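You operate a simulated robot arm through the tools that you are given. There is no shell and no other tool.

The job below is to be done with a simulated robot arm. You get a single attempt, and the scene is never put back.

TASK
Fill the intake from the silo chute to its glass's FILL marks.
Fine: shut the intake lid first; free the chute gate by its lock knob; shut the gate and lock it again.

It is judged by the outcome, as a careful person would: the job done as asked, and still so three seconds after it is handed in. It fails if anything else is knocked over, pushed out of place, dropped, spilled or broken. Lids that push on must go on centred and level and be pressed home; caps that screw on are set level and turned clockwise until they are tight.

THE ROBOT
A 6-joint arm with a two-finger gripper, fixed in place. Base frame: the origin is at the foot of the arm, x ahead of it, y to its left, z up; the work surface is at about z = 0.881. Readings come in m, degrees, newtons and seconds.
Its first joint turns from -166.0 to 166.0 degrees. Payload 2.45 kg.
Tool frame: the origin (TCP) lies between the finger pads and is the grasp point; the fingertips stand 0.02 m ahead of it; z points along the fingers, y is the line along which they close. The gripper opens to 0.14 m. The gripper's body begins 0.168 m behind the TCP.
Orientation is that of the tool frame in the base frame, as [roll, pitch, yaw] about the fixed x, y, z axes, in that order (R = Rz(yaw) Ry(pitch) Rx(roll)). With the fingers straight down and closing along the base's y, the tool's x points along the base's -x, its y along +y and its z along -z.

THE INTERFACE
- The arm moves only by the tool jog_arm. Its argument "deltas" is a list of rows, each a list of 7 numbers: the finger opening in m, from 0 to 0.14, then the shift along the tool's x, y, z in m, then the turn, a rotation vector about the tool's x, y, z in degrees. In form: [[gripper, dx, dy, dz, rx, ry, rz], ...]. A call has 1 to 20 rows; each row shifts and turns the commanded pose from where the row before left it, along the tool's axes as they then stand. Each row takes 0.2 s and may step no farther than 0.05 m and 8.6 degrees from the row before; otherwise, or with a gripper value out of range, the whole call is refused. A pose out of reach is approached as far as the arm can. The call stops where the force on the tool passes 90 N (or 10 N more than at its start, if that is more) or the arm is blocked; 0.2 s more then pass. Each finger travels about 0.045 m/s and halts on what it meets, pressing with about 32 N; the grip force reading is that of the motor and also rises with nothing between the fingers. The clock runs only during rows and for 0.2 s after the last one: add rows that do not move to give the fingers time. It gives the time, the measured TCP pose, the force on the tool (base axes), the opening and the grip force at its end, in the units of the frame above (readings bear some noise), with the torque about the TCP (base axes, N m) and any sound that the robot's microphone picked up, and new pictures: "views" is both (left out), scene, wrist or none.
- Cameras (640 x 400 px; columns grow to the right, rows downward): "scene" is fixed at [0.0403, -0.6498, 1.6599]; the picture's right is [0.62, -0.78, 0.00], its down [-0.28, -0.22, -0.94] and it looks along [0.73, 0.58, -0.35] (base axes); focal length 315 px, centre (320, 200). "wrist" rides on the gripper at [0.078, 0.011, -0.209] in the tool frame; the picture's right is [-0.14, 0.99, 0.00], its down [-0.92, -0.13, -0.37] and it looks along [-0.36, -0.05, 0.93] (tool axes); focal length 280 px, centre (320, 200). There is no depth. A picture from a camera that has moved, and an enlarged one, comes with that camera's place and axes in the base frame and with its lens. The place of the scene camera against the robot may be out by one fixed shift of up to 0.025 m in any direction.
- close_up(camera, box): a new picture of the part [left, top, right, bottom] of that camera's present view, enlarged. No time passes.
- hand_in(): hands the job in; it is judged then, once.

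Nothing tells you positions but the pictures and the camera data. Unless the task says otherwise, let go and move clear before handing in.

The tools are called after "Call:" as a command line: name --pt "numbers of a row" for each row, then --argument value for the rest, lists and objects as JSON in quotes. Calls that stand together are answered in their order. jog_arm: Moves the arm, as the interface text tells. Its arguments: {"type":"object","properties":{"deltas":{"type":"array"},"views":{"type":"string","enum":["both","scene","wrist","none"]}},"required":["deltas"]} The other tools are called the same way: close_up (camera, box) takes an enlarged picture of a part of a camera's view; hand_in () hands the job in.

At the start:

```text
time: 0.0
tool_pos: [0.5555, 0.1023, 1.5076]
ee_rot: [-180.0, 0.0, 179.9]
force: [-1.2, -1.2, 0.0]
moment: [0.0, 0.02, 0.02]
width: 0.1398
gripper_force: 0.0
```

scene: 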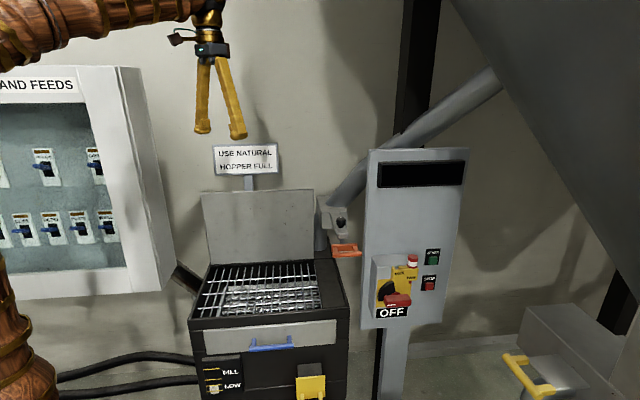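
wrist: 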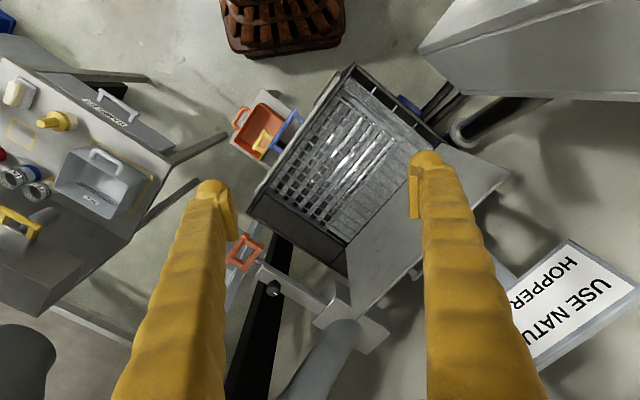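

I see an intake box with a grid and open lid, a chute with an orange gate handle and a lock knob, and a control panel with a switch at OFF. I'll look closer before moving anything.

Call:
close_up --camera "scene" --box '[180, 180, 380, 305]'

Call:
close_up --camera "scene" --box '[180, 300, 360, 400]'

Call:
close_up --camera "scene" --box '[300, 180, 400, 270]'

Call:
close_up --camera "scene" --box '[350, 140, 480, 330]'

Call:
close_up --camera "wrist" --box '[200, 50, 520, 250]'

Call:
close_up --camera "wrist" --box '[200, 220, 420, 360]'

```text
3.20 times, centred on (280, 242) of scene
camera zoom: at [0.0403, -0.6498, 1.6599], right [0.62, -0.78, 0.0], down [-0.28, -0.22, -0.94], along [0.73, 0.58, -0.35], focal length 1008 px, centre (448, 64)
```

zoom: 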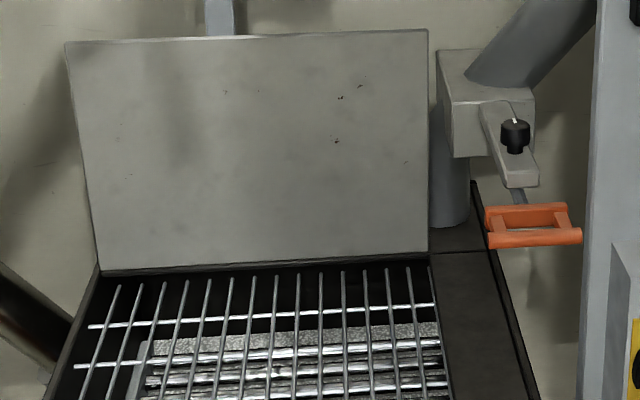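

```text
3.56 times, centred on (270, 350) of scene
camera zoom: at [0.0403, -0.6498, 1.6599], right [0.62, -0.78, 0.0], down [-0.28, -0.22, -0.94], along [0.73, 0.58, -0.35], focal length 1120 px, centre (498, -333)
```

zoom: 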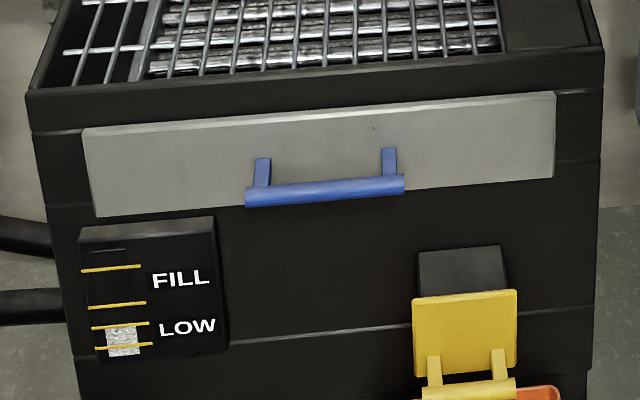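

```text
4.44 times, centred on (350, 225) of scene
camera zoom: at [0.0403, -0.6498, 1.6599], right [0.62, -0.78, 0.0], down [-0.28, -0.22, -0.94], along [0.73, 0.58, -0.35], focal length 1400 px, centre (187, 89)
```

zoom: 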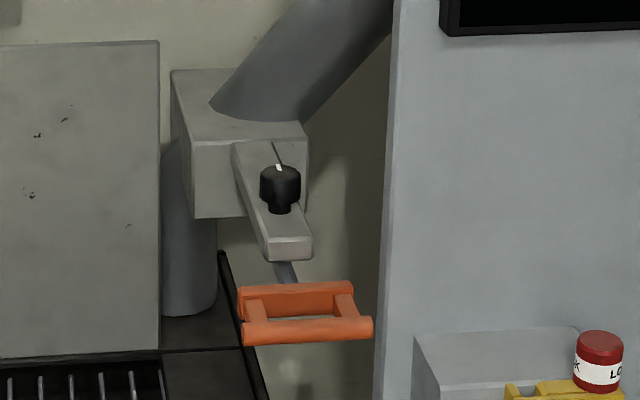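

```text
2.11 times, centred on (415, 235) of scene
camera zoom: at [0.0403, -0.6498, 1.6599], right [0.62, -0.78, 0.0], down [-0.28, -0.22, -0.94], along [0.73, 0.58, -0.35], focal length 663 px, centre (120, 126)
```

zoom: 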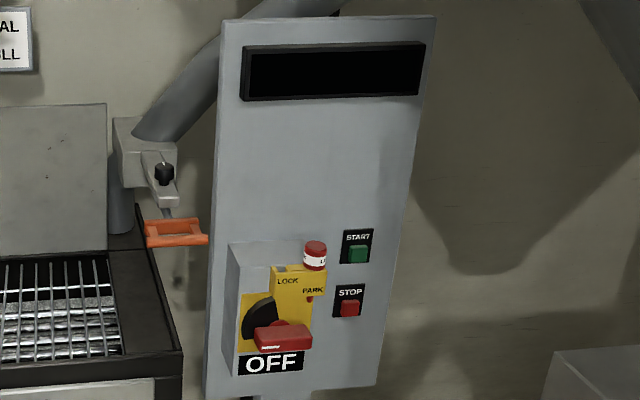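

```text
2.00 times, centred on (360, 150) of wrist
camera zoom: at [0.479, 0.1121, 1.7174], right [0.14, 0.99, 0.0], down [0.92, -0.13, 0.37], along [0.36, -0.05, -0.93], focal length 561 px, centre (240, 300)
```

zoom: 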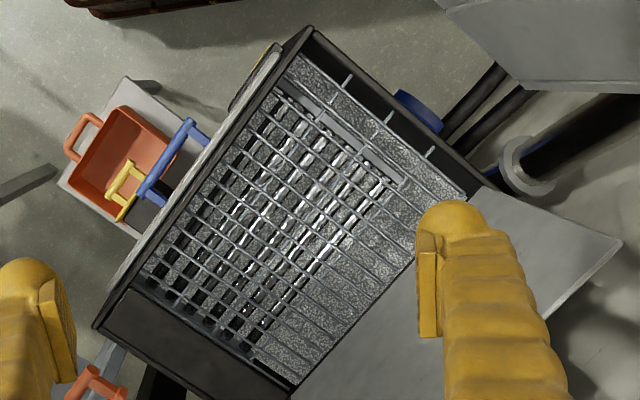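

```text
2.86 times, centred on (310, 290) of wrist
camera zoom: at [0.479, 0.1121, 1.7174], right [0.14, 0.99, 0.0], down [0.92, -0.13, 0.37], along [0.36, -0.05, -0.93], focal length 801 px, centre (349, -57)
```

zoom: 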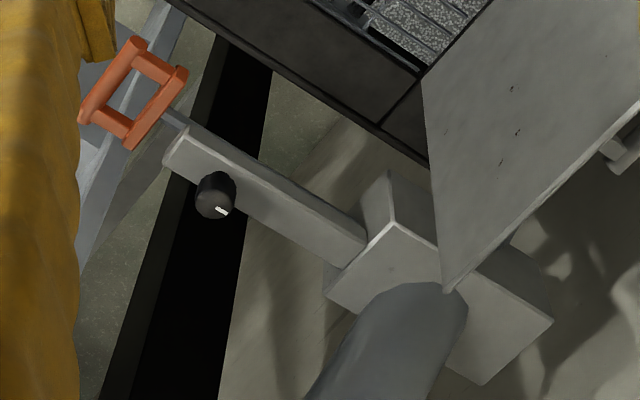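

The lid stands upright at the back of the intake; I put its hinge at roughly (0.66,0.44) to (0.97,0.13), its top near z = 1.24, and the lock knob near (0.90,-0.06,1.17). I'll turn the tool so its fingers close across the lid, then look again.

Call:
jog_arm --pt "0.14 0 0 0 0 0 7.5" --pt "0.14 0 0 0 0 0 7.5" --pt "0.14 0 0 0 0 0 7.5" --pt "0.14 0 0 0 0 0 7.5" --pt "0.14 0 0 0 0 0 7.5" --pt "0.14 0 0 0 0 0 7.5" --pt "0.14 0 0 0 0 0 0" --views "both"

```text
time: 1.6
tool_pos: [0.5572, 0.102, 1.508]
ee_rot: [180.0, 0.0, 134.9]
force: [0.1, 0.4, 0.9]
moment: [-0.01, -0.02, 0.01]
width: 0.1401
gripper_force: 0.0
camera wrist: at [0.5098, 0.1643, 1.7172], right [0.8, 0.6, 0.0], down [0.56, -0.74, 0.37], along [0.22, -0.29, -0.93], focal length 280 px, centre (320, 200)
```

scene: 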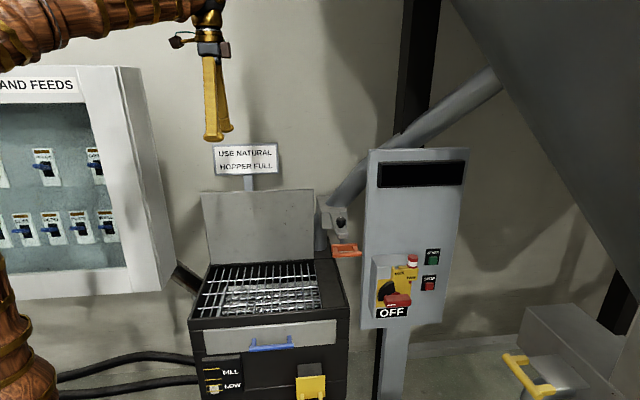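
wrist: 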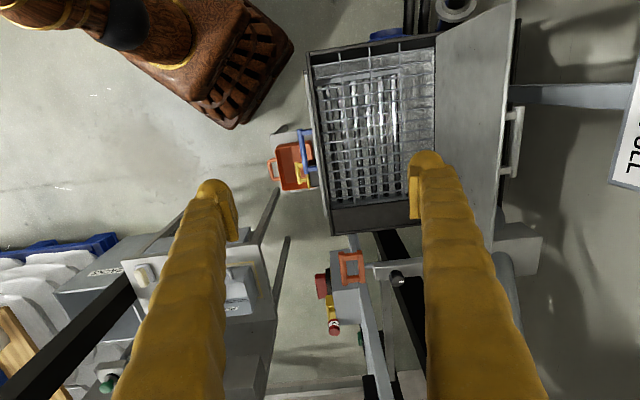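

The rotated view shows the lid edge-on with a handle on its back face. I'll zoom in on the lid, handle and gate.

Call:
close_up --camera "wrist" --box '[400, 0, 640, 150]'

Call:
close_up --camera "wrist" --box '[300, 200, 560, 360]'

Call:
close_up --camera "scene" --box '[180, 120, 340, 220]'

```text
2.67 times, centred on (520, 75) of wrist
camera zoom: at [0.5098, 0.1643, 1.7172], right [0.8, 0.6, 0.0], down [0.56, -0.74, 0.37], along [0.22, -0.29, -0.93], focal length 748 px, centre (-213, 533)
```

zoom: 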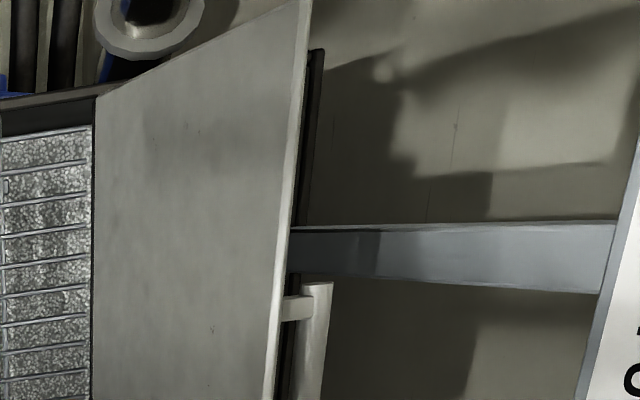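

```text
2.46 times, centred on (430, 280) of wrist
camera zoom: at [0.5098, 0.1643, 1.7172], right [0.8, 0.6, 0.0], down [0.56, -0.74, 0.37], along [0.22, -0.29, -0.93], focal length 690 px, centre (49, 3)
```

zoom: 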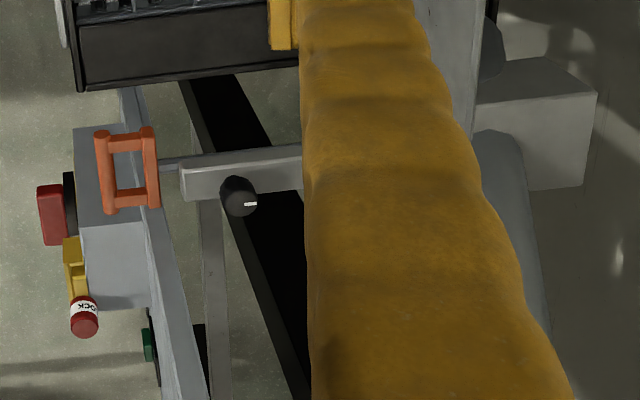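

```text
4.00 times, centred on (260, 170) of scene
camera zoom: at [0.0403, -0.6498, 1.6599], right [0.62, -0.78, 0.0], down [-0.28, -0.22, -0.94], along [0.73, 0.58, -0.35], focal length 1260 px, centre (560, 320)
```

zoom: 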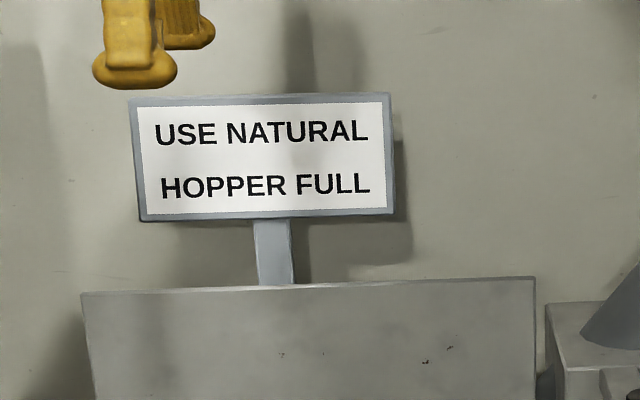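

The intake axes run at 45° to the base, and the lid is near vertical at s = (x+y)/√2 ≈ 0.78 with its top at about z = 1.22. The sign is about 0.12 m behind it, so I'll narrow the fingers and move over the left part of the lid's top edge, staying high.

Call:
jog_arm --pt "0.06 0.01 0.045 0 0 0 0" --pt "0.06 0.01 0.045 0 0 0 0" --pt "0.06 0.01 0.045 0 0 0 0" --pt "0.06 0.01 0.045 0 0 0 0" --pt "0.06 0.01 0.045 0 0 0 0" --pt "0.06 0.01 0.045 0 0 0 0" --pt "0.06 0.012 0.03 0 0 0 0" --pt "0.06 0 0 0 0 0 0" --views "both"

```text
time: 3.4
tool_pos: [0.7195, 0.3666, 1.5092]
ee_rot: [-180.0, -0.1, 134.9]
force: [0.6, -0.6, -0.2]
moment: [0.02, 0.01, 0.03]
width: 0.06
gripper_force: 0.1
camera wrist: at [0.6722, 0.4292, 1.7178], right [0.8, 0.6, 0.0], down [0.56, -0.74, 0.37], along [0.22, -0.29, -0.93], focal length 280 px, centre (320, 200)
```

scene: 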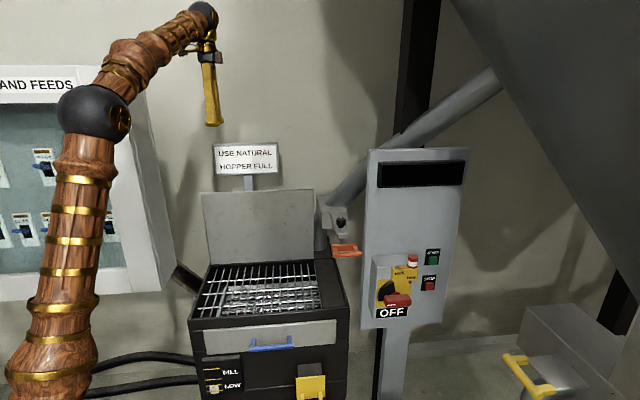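
wrist: 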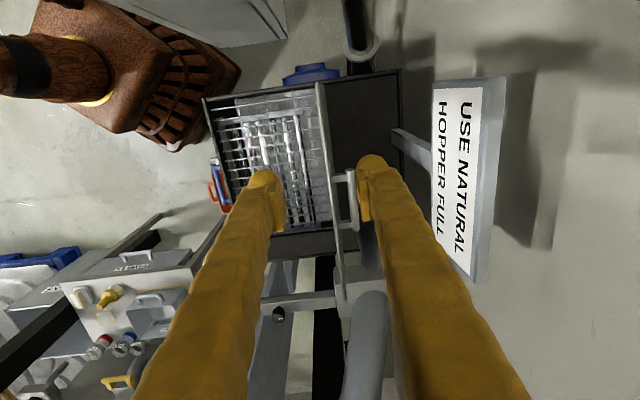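

The fingers are above the lid, which is now seen edge-on. I'll zoom in to place its top edge precisely.

Call:
close_up --camera "wrist" --box '[260, 60, 420, 160]'

Call:
close_up --camera "wrist" --box '[260, 150, 420, 330]'

```text
4.00 times, centred on (340, 110) of wrist
camera zoom: at [0.6722, 0.4292, 1.7178], right [0.8, 0.6, 0.0], down [0.56, -0.74, 0.37], along [0.22, -0.29, -0.93], focal length 1122 px, centre (240, 560)
```

zoom: 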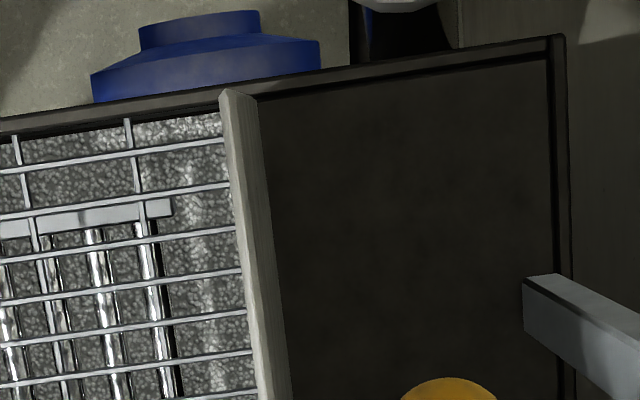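

```text
2.22 times, centred on (340, 240) of wrist
camera zoom: at [0.6722, 0.4292, 1.7178], right [0.8, 0.6, 0.0], down [0.56, -0.74, 0.37], along [0.22, -0.29, -0.93], focal length 623 px, centre (276, 111)
```

zoom: 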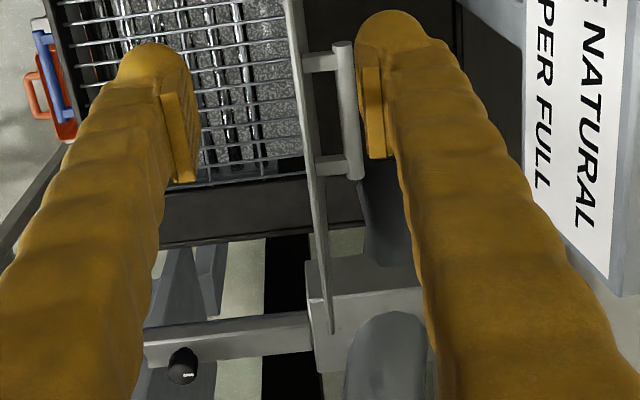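

The lid's top edge near the fingers is at s ≈ 0.778, about 15 mm thick, and I'm at s ≈ 0.768. I'll shift 10 mm back, descend to just above the edge, and check.

Call:
jog_arm --pt "0.06 0 0.0105 0.02 0 0 0" --pt "0.06 0 0 0.045 0 0 0" --pt "0.06 0 0 0.045 0 0 0" --pt "0.06 0 0 0.045 0 0 0" --pt "0.06 0 0 0.045 0 0 0" --pt "0.06 0 0 0.045 0 0 0" --pt "0.06 0 0 0 0 0 0" --views "both"

Call:
close_up --camera "scene" --box '[170, 80, 330, 220]'

```text
time: 5.0
tool_pos: [0.7266, 0.3729, 1.2633]
ee_rot: [180.0, -0.1, 135.0]
force: [0.6, 0.4, -0.4]
moment: [0.0, -0.01, -0.03]
width: 0.0597
gripper_force: 0.1
camera wrist: at [0.6792, 0.4353, 1.4725], right [0.8, 0.6, 0.0], down [0.56, -0.74, 0.37], along [0.22, -0.29, -0.93], focal length 280 px, centre (320, 200)
```

scene: 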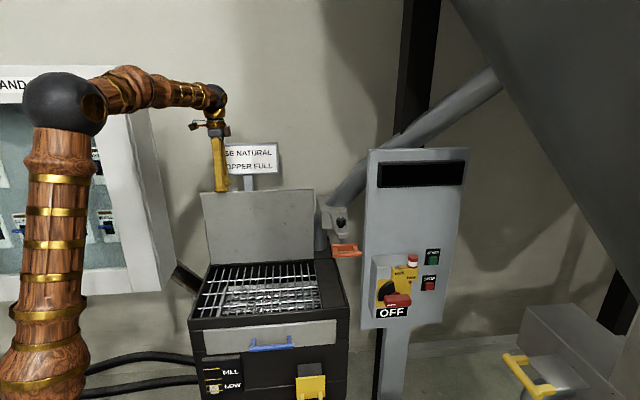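
wrist: 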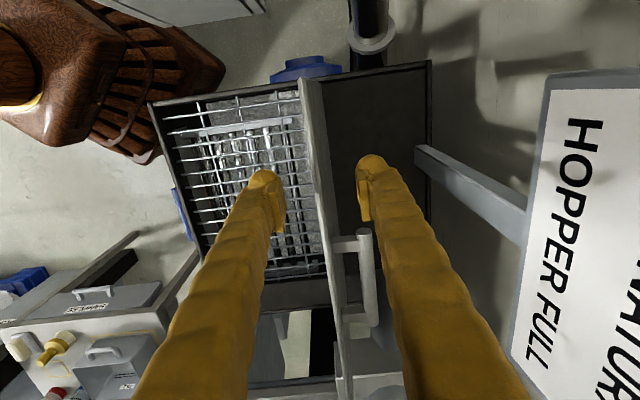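

```text
2.86 times, centred on (250, 150) of scene
camera zoom: at [0.0403, -0.6498, 1.6599], right [0.62, -0.78, 0.0], down [-0.28, -0.22, -0.94], along [0.73, 0.58, -0.35], focal length 900 px, centre (520, 343)
```

zoom: 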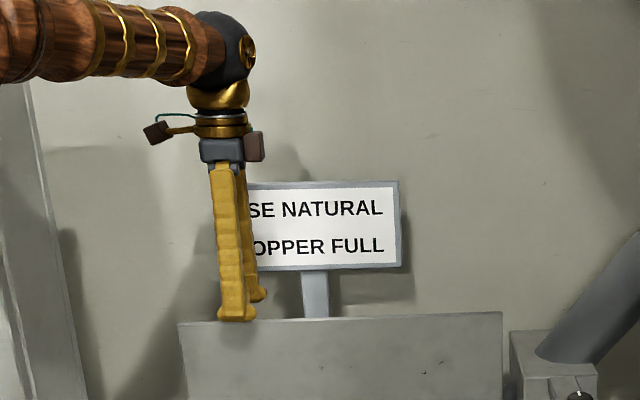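

The lid sits between the open fingers. I'll lower another 45 mm to straddle its edge.

Call:
jog_arm --pt "0.06 0 0 0.025 0 0 0" --pt "0.06 0 0 0.02 0 0 0" --pt "0.06 0 0 0 0 0 0" --views "both"

Call:
close_up --camera "wrist" --box '[220, 60, 440, 260]'

Call:
close_up --camera "scene" --box '[190, 140, 290, 220]'

```text
time: 5.8
tool_pos: [0.7255, 0.3735, 1.217]
ee_rot: [180.0, 0.1, 134.9]
force: [0.0, 0.7, 0.0]
moment: [0.01, 0.01, 0.02]
width: 0.06
gripper_force: 0.1
camera wrist: at [0.6775, 0.4361, 1.4266], right [0.8, 0.6, 0.0], down [0.56, -0.74, 0.37], along [0.22, -0.29, -0.93], focal length 280 px, centre (320, 200)
```

scene: 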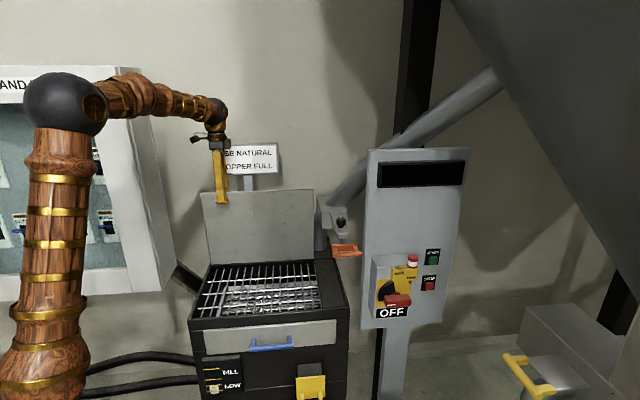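
wrist: 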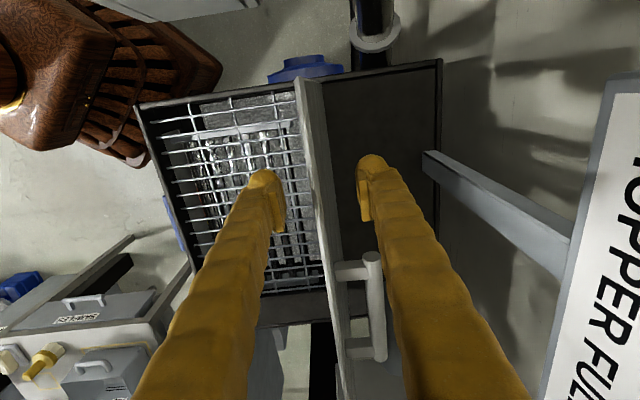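

```text
2.00 times, centred on (330, 160) of wrist
camera zoom: at [0.6775, 0.4361, 1.4266], right [0.8, 0.6, 0.0], down [0.56, -0.74, 0.37], along [0.22, -0.29, -0.93], focal length 561 px, centre (300, 280)
```

zoom: 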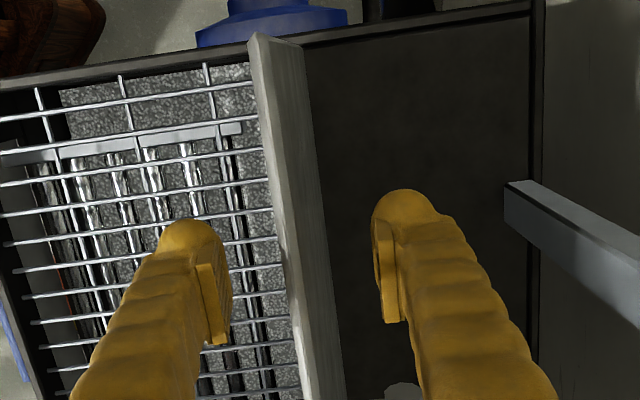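

```text
5.00 times, centred on (240, 180) of scene
camera zoom: at [0.0403, -0.6498, 1.6599], right [0.62, -0.78, 0.0], down [-0.28, -0.22, -0.94], along [0.73, 0.58, -0.35], focal length 1575 px, centre (720, 300)
```

zoom: 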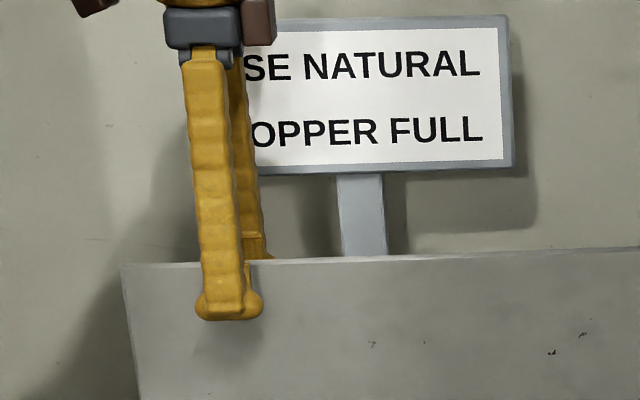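

The fingers straddle the lid edge with a gap on both sides. I'll narrow them to a loose 30 mm so they guide rather than clamp, then start swinging the lid forward about its hinge.

Call:
jog_arm --pt "0.032 0 0.003 0 0 0 0" --pt "0.032 0 0 0 0 0 0" --pt "0.032 0 0 0 0 0 0" --pt "0.032 0 -0.0331 0.0017 -6 0 0" --pt "0.032 0 -0.0331 0.0017 -6 0 0" --pt "0.032 0 -0.0331 0.0017 -6 0 0" --pt "0.032 0 0 0 0 0 0" --views "both"

Call:
close_up --camera "scene" --box '[170, 130, 350, 270]'

```text
time: 7.4
tool_pos: [0.6558, 0.307, 1.204]
ee_rot: [162.0, 0.1, 135.0]
force: [-0.5, -0.3, -0.3]
moment: [0.0, 0.04, -0.03]
width: 0.0325
gripper_force: 0.1
camera wrist: at [0.5636, 0.3229, 1.4057], right [0.76, 0.57, 0.31], down [0.48, -0.82, 0.31], along [0.43, -0.09, -0.9], focal length 280 px, centre (320, 200)
```

scene: 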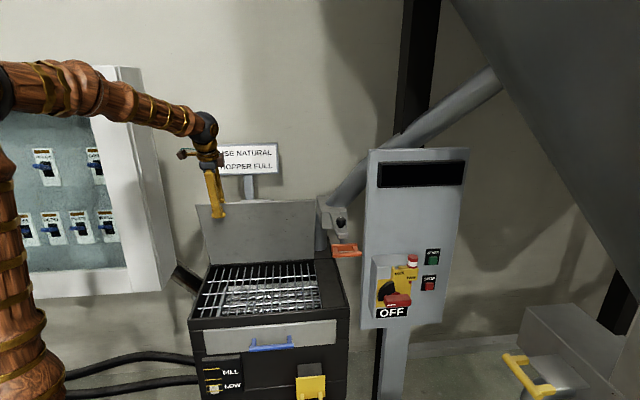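
wrist: 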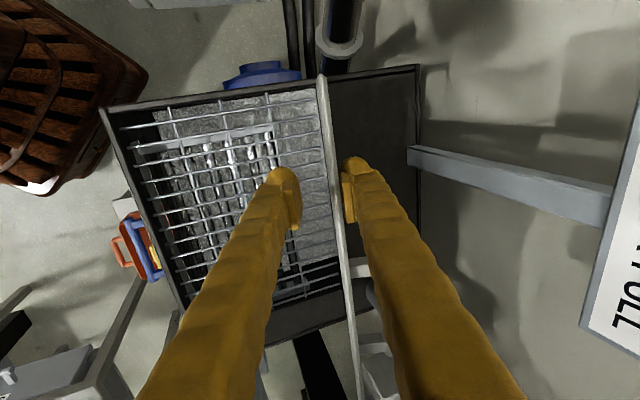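

```text
2.86 times, centred on (260, 200) of scene
camera zoom: at [0.0403, -0.6498, 1.6599], right [0.62, -0.78, 0.0], down [-0.28, -0.22, -0.94], along [0.73, 0.58, -0.35], focal length 900 px, centre (491, 200)
```

zoom: 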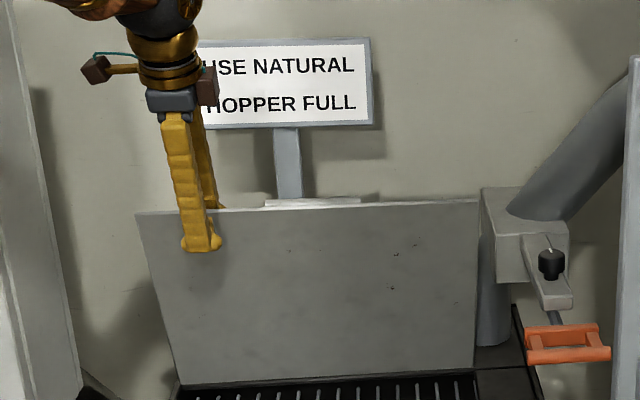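

The lid swings with the fingers and rests on the back one, so its hinge has friction and it isn't falling. I'll continue the arc.

Call:
jog_arm --pt "0.032 0 -0.0331 0.0017 -6 0 0" --pt "0.032 0 -0.0331 0.0017 -6 0 0" --pt "0.032 0 -0.0331 0.0017 -6 0 0" --pt "0.032 0 -0.0331 0.0017 -6 0 0" --pt "0.032 0 0 0 0 0 0" --views "both"

Call:
close_up --camera "scene" --box '[150, 150, 370, 320]'

```text
time: 8.6
tool_pos: [0.5763, 0.2247, 1.1372]
ee_rot: [138.0, 0.1, 135.1]
force: [0.2, -0.6, 0.1]
moment: [-0.04, 0.0, -0.03]
width: 0.0323
gripper_force: 0.0
camera wrist: at [0.4292, 0.1852, 1.3002], right [0.62, 0.42, 0.66], down [0.41, -0.89, 0.19], along [0.67, 0.16, -0.72], focal length 280 px, centre (320, 200)
```

scene: 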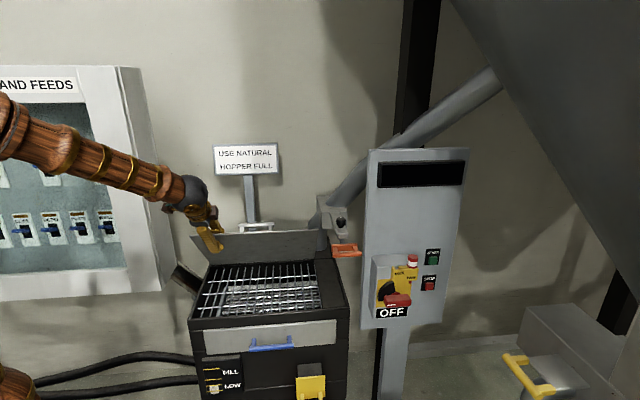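
wrist: 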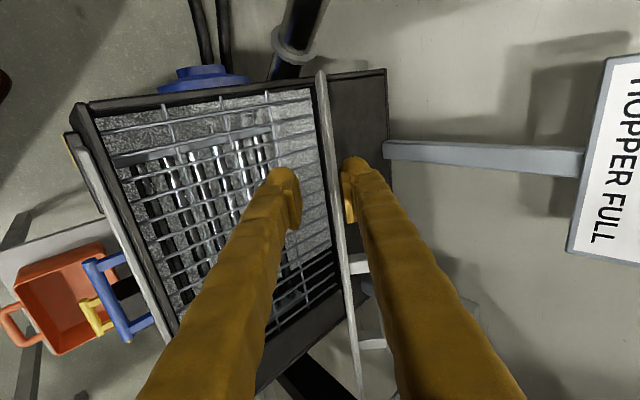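

```text
2.35 times, centred on (260, 235) of scene
camera zoom: at [0.0403, -0.6498, 1.6599], right [0.62, -0.78, 0.0], down [-0.28, -0.22, -0.94], along [0.73, 0.58, -0.35], focal length 741 px, centre (461, 118)
```

zoom: 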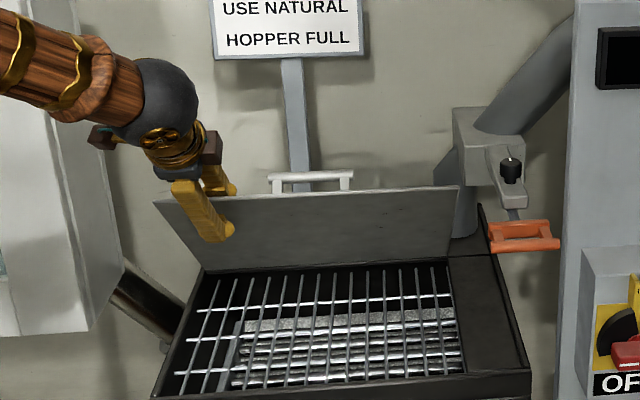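

The lid is about 42° down and still holding on friction. I'll take it a bit further, then back the fingers off along their own axis.

Call:
jog_arm --pt "0.032 0 -0.0331 0.0017 -6 0 0" --pt "0.032 0 -0.0331 0.0017 -6 0 0" --pt "0.032 0 0 0 0 0 0" --pt "0.032 0 0.003 -0.02 0 0 0" --pt "0.032 0 0 -0.03 0 0 0" --pt "0.032 0 0 -0.03 0 0 0" --pt "0.032 0 0 0 0 0 0" --views "both"

```text
time: 10.2
tool_pos: [0.5004, 0.1466, 1.1384]
ee_rot: [126.0, 0.0, 135.0]
force: [0.6, 0.1, -0.8]
moment: [0.01, 0.0, 0.0]
width: 0.0319
gripper_force: 0.1
camera wrist: at [0.3313, 0.0861, 1.2706], right [0.51, 0.31, 0.8], down [0.39, -0.91, 0.11], along [0.77, 0.25, -0.59], focal length 280 px, centre (320, 200)
```

scene: 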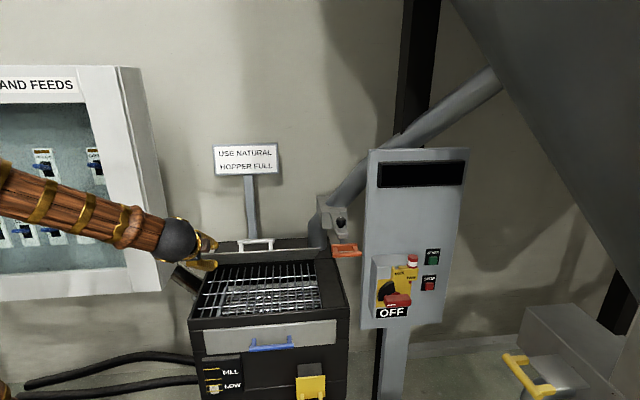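
wrist: 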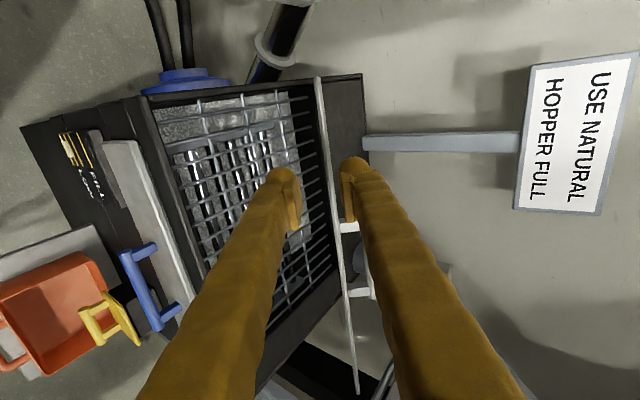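

The lid stays put about 54° down with the fingers clear. Next I'll raise and bring the tool back to vertical with the fingers closed, so I can press the lid down from above.

Call:
jog_arm --pt "0.032 0 0.0324 -0.0235 6 0 0" --pt "0.032 0 0.0297 -0.0268 6 0 0" --pt "0.032 0 0.0268 -0.0297 6 0 0" --pt "0.02 0 0.0235 -0.0324 6 0 0" --pt "0.005 0 0.01 -0.0173 6 0 0" --pt "0.0 0 0.0081 -0.0183 6 0 0" --pt "0.0 0 0 0 6 0 0" --pt "0.0 0 0 0 6 0 0" --pt "0.0 0 0 0 6 0 0" --pt "0.0 0 0.04 0 0 0 0" --pt "0.0 0 0.04 0 0 0 0" --pt "0.0 0 0 0 0 0 0" --views "both"

```text
time: 12.8
tool_pos: [0.5602, 0.2065, 1.3379]
ee_rot: [179.9, 0.0, 135.1]
force: [-0.7, -0.6, -0.1]
moment: [0.01, -0.04, -0.02]
width: 0.0
gripper_force: 29.3
camera wrist: at [0.5132, 0.269, 1.5478], right [0.8, 0.6, 0.0], down [0.56, -0.74, 0.37], along [0.22, -0.29, -0.93], focal length 280 px, centre (320, 200)
```

scene: 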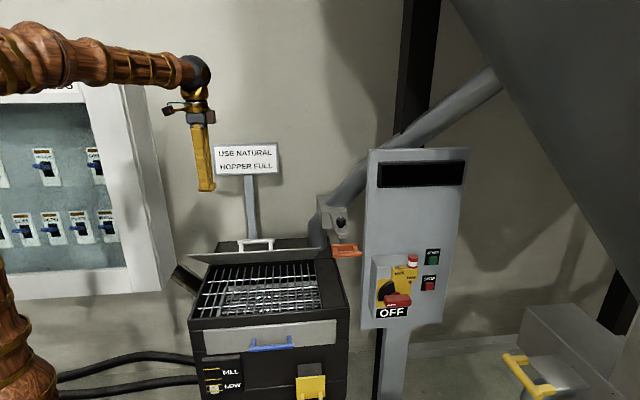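
wrist: 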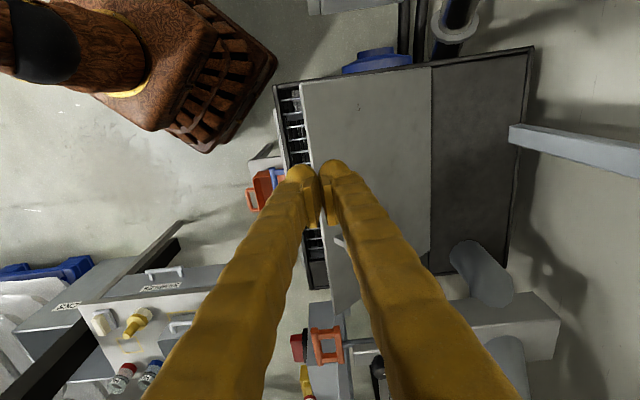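

The lid sits open about 36° with its handle at the centre. I'll bring the closed fingertips down to the left of the handle near the lid's free edge, then press along the closing arc.

Call:
jog_arm --pt "0 0 0.024 0.04 0 0 0" --pt "0 0 0 0.045 0 0 0" --pt "0 0 0 0.045 0 0 0" --pt "0 0 0 0.045 0 0 0" --pt "0 0 0 0.03 0 0 0" --pt "0 0 0 0.015 0 0 0" --pt "0 0 0 0 0 0 0" --views "both"

Call:
close_up --camera "scene" --box '[150, 180, 370, 320]'

```text
time: 14.4
tool_pos: [0.5756, 0.2218, 1.1165]
ee_rot: [180.0, 0.0, 135.0]
force: [-0.9, -0.4, 0.3]
moment: [-0.02, -0.02, 0.02]
width: 0.0
gripper_force: 29.6
camera wrist: at [0.5277, 0.2845, 1.326], right [0.8, 0.6, 0.0], down [0.56, -0.74, 0.37], along [0.22, -0.29, -0.93], focal length 280 px, centre (320, 200)
```

scene: 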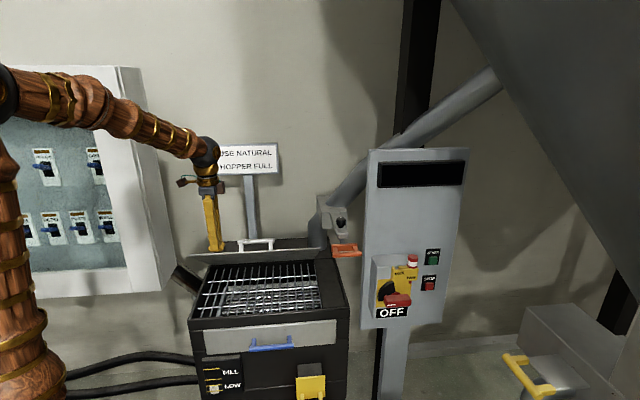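
wrist: 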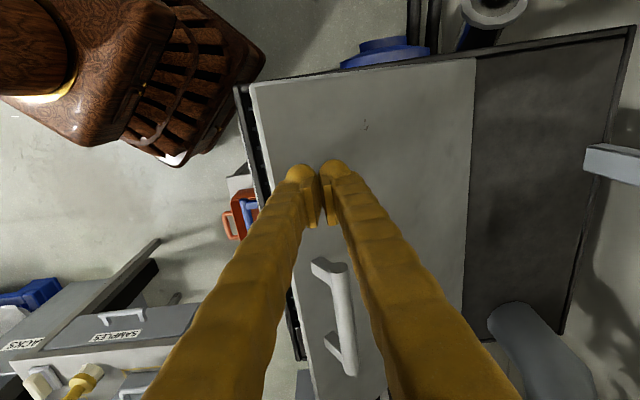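

```text
2.86 times, centred on (260, 250) of scene
camera zoom: at [0.0403, -0.6498, 1.6599], right [0.62, -0.78, 0.0], down [-0.28, -0.22, -0.94], along [0.73, 0.58, -0.35], focal length 900 px, centre (491, 57)
```

zoom: 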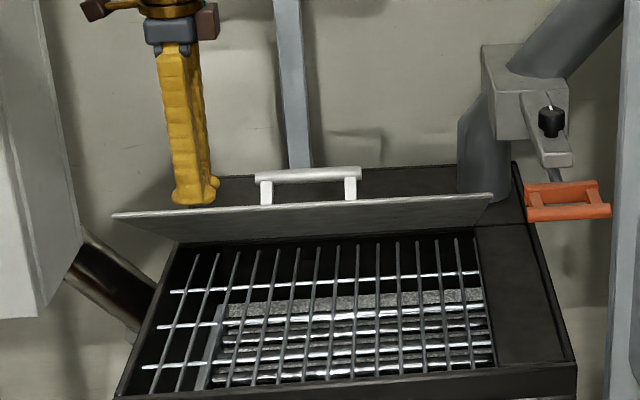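

The fingertips hover just above the lid, left of the handle. Now I'll press it down along the arc.

Call:
jog_arm --pt "0 0 -0.0118 0.0176 0 0 0" --pt "0 0 -0.0104 0.0185 0 0 0" --pt "0 0 -0.0088 0.0193 0 0 0" --pt "0 0 -0.0074 0.0199 0 0 0" --pt "0 0 -0.0057 0.0204 0 0 0" --pt "0 0 -0.0042 0.0208 0 0 0" --pt "0 0 -0.0025 0.021 0 0 0" --pt "0 0 0 0 0 0 0" --views "both"

```text
time: 16.2
tool_pos: [0.539, 0.1858, 0.9801]
ee_rot: [179.9, 0.0, 135.0]
force: [0.8, -0.1, -0.1]
moment: [0.01, 0.01, 0.0]
width: 0.0
gripper_force: 29.7
camera wrist: at [0.4924, 0.2482, 1.1892], right [0.8, 0.6, 0.0], down [0.56, -0.74, 0.37], along [0.22, -0.29, -0.93], focal length 280 px, centre (320, 200)
```

scene: 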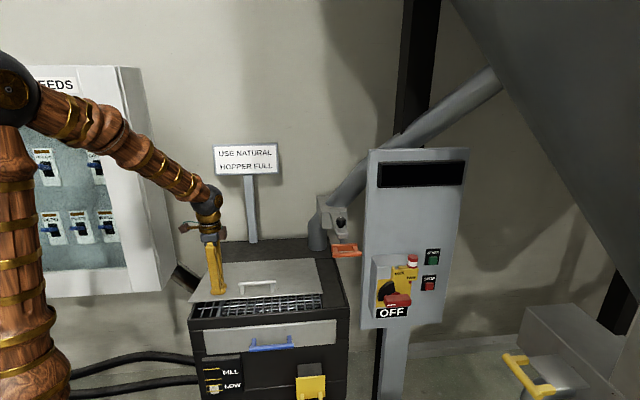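
wrist: 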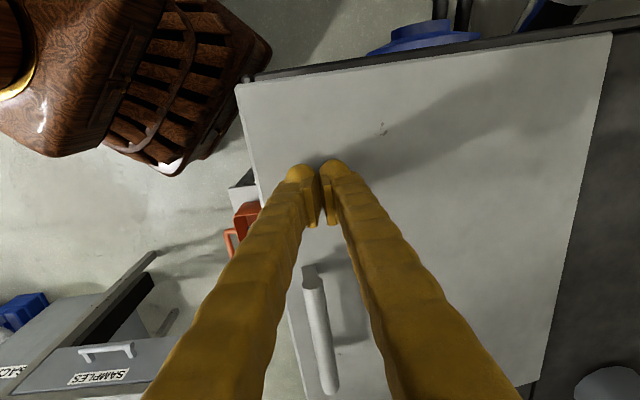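

The lid is most of the way down and the force is still near zero. I'll continue in small steps until it seats.

Call:
jog_arm --pt "0 0 -0.001 0.01 0 0 0" --pt "0 0 -0.0005 0.01 0 0 0" --pt "0 0 0 0.006 0 0 0" --pt "0 0 0 0.005 0 0 0" --pt "0 0 0 0 0 0 0" --views "scene"

Call:
close_up --camera "scene" --box '[170, 220, 370, 345]'

```text
time: 17.4
tool_pos: [0.5384, 0.1859, 0.9491]
ee_rot: [179.9, 0.0, 135.1]
force: [0.2, 0.9, 0.1]
moment: [0.02, -0.01, -0.02]
width: 0.0
gripper_force: 29.7
```

scene: 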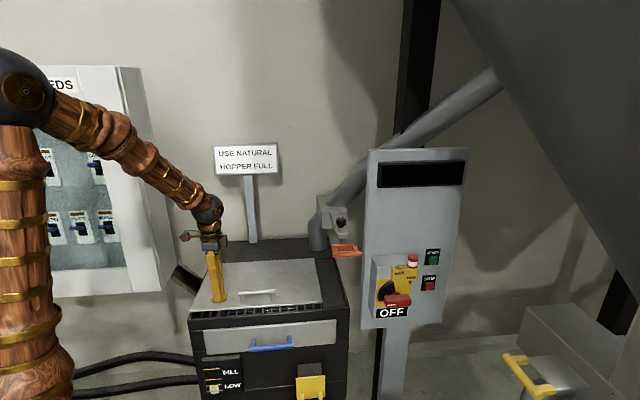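

```text
3.20 times, centred on (270, 282) of scene
camera zoom: at [0.0403, -0.6498, 1.6599], right [0.62, -0.78, 0.0], down [-0.28, -0.22, -0.94], along [0.73, 0.58, -0.35], focal length 1008 px, centre (480, -64)
```

zoom: 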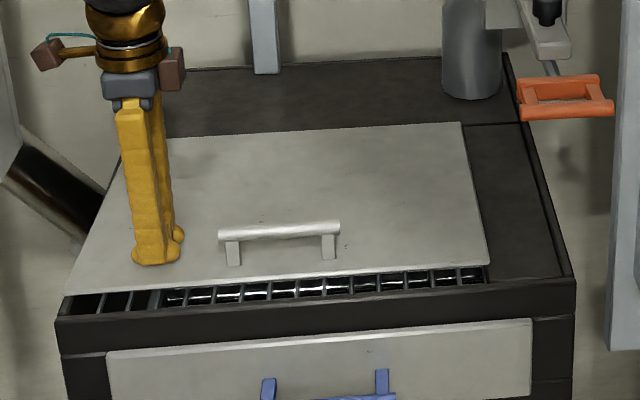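

The lid still has a few centimetres to go at its front edge, so I'll keep pressing gently.

Call:
jog_arm --pt "0 0 0 0.006 0 0 0" --pt "0 0 0 0.006 0 0 0" --pt "0 0 0 0.005 0 0 0" --pt "0 0 0 0.004 0 0 0" --pt "0 0 0 0.0 0 0 0" --views "scene"

Call:
close_up --camera "scene" --box '[170, 220, 370, 345]'

```text
time: 18.6
tool_pos: [0.5388, 0.1847, 0.9271]
ee_rot: [180.0, 0.1, 135.0]
force: [0.8, 0.1, 0.3]
moment: [0.01, 0.01, -0.03]
width: 0.0
gripper_force: 29.3
```

scene: 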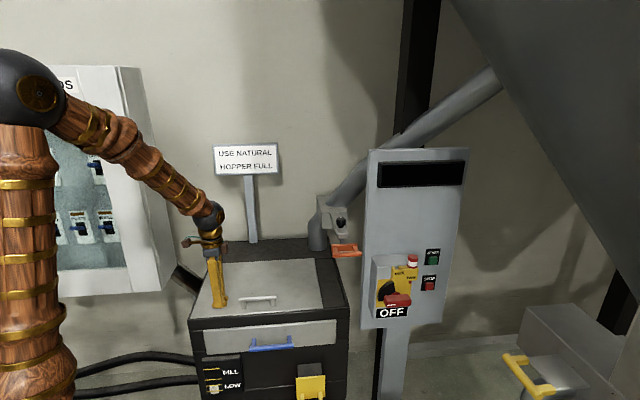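

```text
3.20 times, centred on (270, 282) of scene
camera zoom: at [0.0403, -0.6498, 1.6599], right [0.62, -0.78, 0.0], down [-0.28, -0.22, -0.94], along [0.73, 0.58, -0.35], focal length 1008 px, centre (480, -64)
```

zoom: 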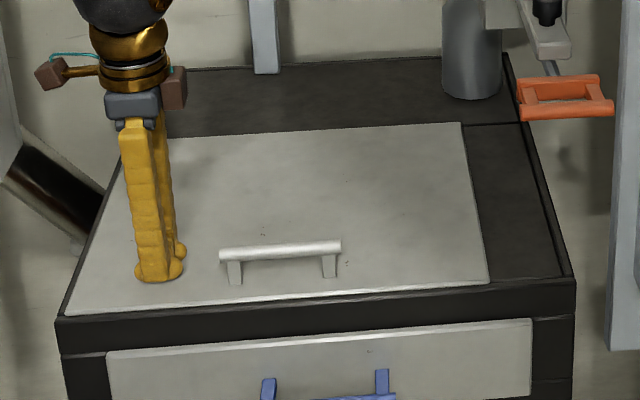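

The lid looks nearly flush. I'll press on in millimetre steps until I feel it seat.

Call:
jog_arm --pt "0 0 0 0.003 0 0 0" --pt "0 0 0 0.002 0 0 0" --pt "0 0 0 0.002 0 0 0" --pt "0 0 0 0.0 0 0 0" --views "none"

```text
time: 19.2
tool_pos: [0.5387, 0.1859, 0.9276]
ee_rot: [179.8, 0.0, 135.0]
force: [-6.6, -1.7, 25.4]
moment: [-0.07, 0.16, 0.17]
width: 0.0059
gripper_force: 29.0
stopped in row 2: the force on the tool passed its limit at 103 N (the readings are from after the stop); the commanded pose is now the measured one
```

The lid met firm resistance, so it is seated. I'll lift off and check.

Call:
jog_arm --pt "0 0 0 -0.005 0 0 0" --pt "0 0 0 -0.045 0 0 0" --pt "0 0 0 -0.045 0 0 0" --pt "0 0 0 -0.045 0 0 0" --pt "0 0 0 -0.045 0 0 0" --pt "0 0 0 -0.045 0 0 0" --pt "0 0 0 -0.045 0 0 0" --pt "0 0 0 0 0 0 0" --views "both"

Call:
close_up --camera "scene" --box '[170, 220, 370, 345]'

Call:
close_up --camera "wrist" --box '[250, 50, 600, 280]'

```text
time: 21.0
tool_pos: [0.5386, 0.1842, 1.2003]
ee_rot: [179.7, 0.1, 135.0]
force: [-0.3, 0.5, -0.1]
moment: [0.0, 0.0, 0.0]
width: 0.0
gripper_force: 28.6
camera wrist: at [0.4912, 0.2472, 1.4097], right [0.8, 0.6, 0.0], down [0.56, -0.74, 0.37], along [0.22, -0.29, -0.93], focal length 280 px, centre (320, 200)
```

scene: 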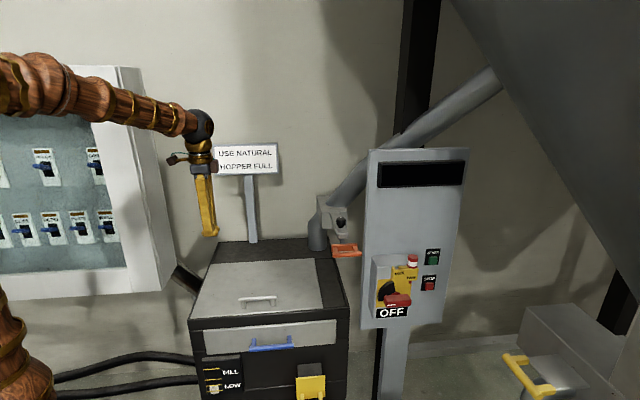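
wrist: 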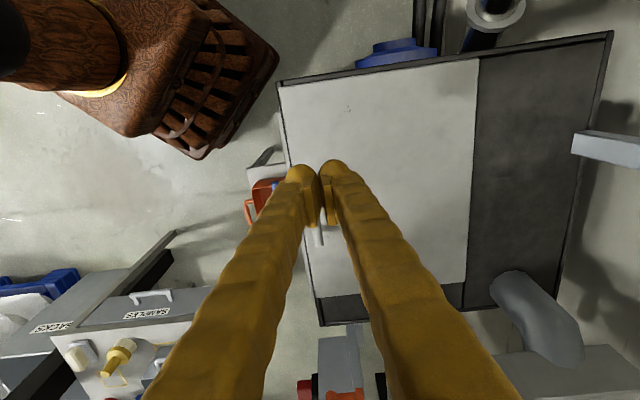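

```text
3.20 times, centred on (270, 282) of scene
camera zoom: at [0.0403, -0.6498, 1.6599], right [0.62, -0.78, 0.0], down [-0.28, -0.22, -0.94], along [0.73, 0.58, -0.35], focal length 1008 px, centre (480, -64)
```

zoom: 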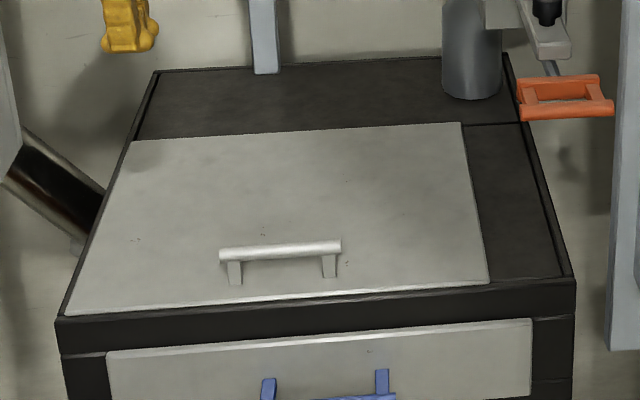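

```text
1.74 times, centred on (425, 165) of wrist
camera zoom: at [0.4912, 0.2472, 1.4097], right [0.8, 0.6, 0.0], down [0.56, -0.74, 0.37], along [0.22, -0.29, -0.93], focal length 488 px, centre (137, 261)
```

zoom: 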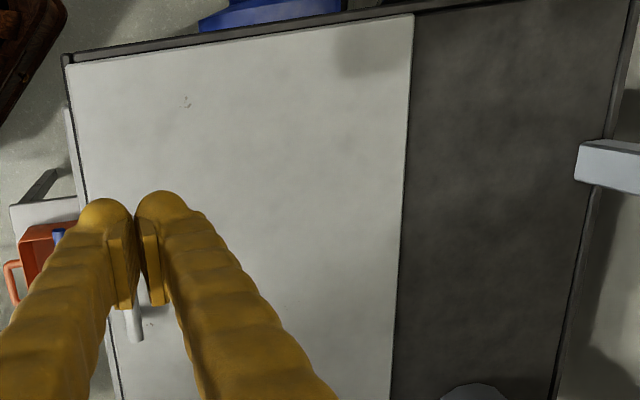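

The lid is shut flush. Next is the chute: I put the orange gate handle at about (0.84,-0.13,1.10) and the knob at (0.90,-0.06,1.17), with the blade sliding along s. I'll move up and across for a better look.

Call:
jog_arm --pt "0 0 0 -0.045 0 0 0" --pt "0 0 0 -0.045 0 0 0" --pt "0.02 -0.02 0 -0.04 0 0 0" --pt "0.04 -0.04 0 -0.04 0 0 0" --pt "0.06 -0.04 0 -0.03 0 0 0" --pt "0.08 -0.04 0 0 0 0 0" --pt "0.08 -0.04 0 0 0 0 0" --pt "0.08 -0.04 0 0 0 0 0" --pt "0.08 -0.04 0 0 0 0 0" --pt "0.08 -0.02 0 0 0 0 0" --pt "0.08 0 0 0 0 0 0" --views "both"

```text
refused: row 4 steps farther than a row can; nothing moved
```

Call:
jog_arm --pt "0 0 0 -0.045 0 0 0" --pt "0 0 0 -0.045 0 0 0" --pt "0.02 -0.02 0 -0.04 0 0 0" --pt "0.04 -0.03 0 -0.035 0 0 0" --pt "0.06 -0.035 0 -0.03 0 0 0" --pt "0.08 -0.04 0 0 0 0 0" --pt "0.08 -0.04 0 0 0 0 0" --pt "0.08 -0.04 0 0 0 0 0" --pt "0.08 -0.04 0 0 0 0 0" --pt "0.08 -0.035 0 0 0 0 0" --pt "0.08 0 0 0 0 0 0" --views "both"

```text
time: 23.4
tool_pos: [0.7362, -0.0104, 1.3978]
ee_rot: [179.9, 0.1, 135.0]
force: [0.6, -0.3, -0.7]
moment: [0.02, 0.02, 0.02]
width: 0.0801
gripper_force: 0.1
camera wrist: at [0.6895, 0.0503, 1.6066], right [0.8, 0.6, 0.0], down [0.56, -0.74, 0.37], along [0.23, -0.29, -0.93], focal length 280 px, centre (320, 200)
```

scene: 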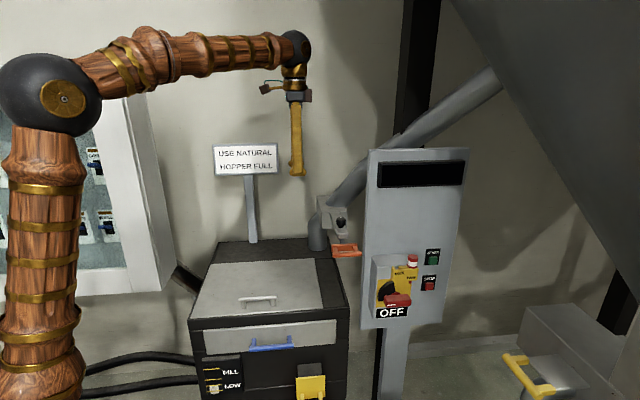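
wrist: 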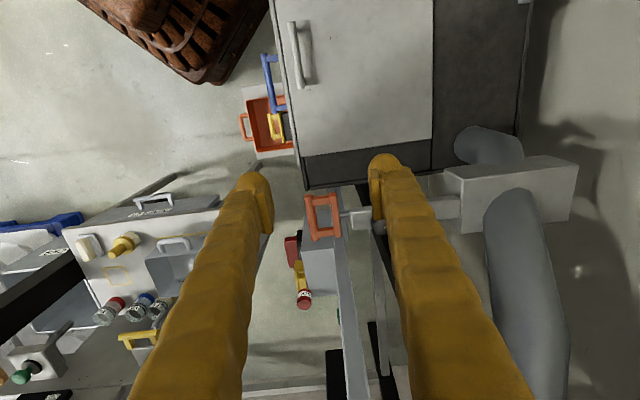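

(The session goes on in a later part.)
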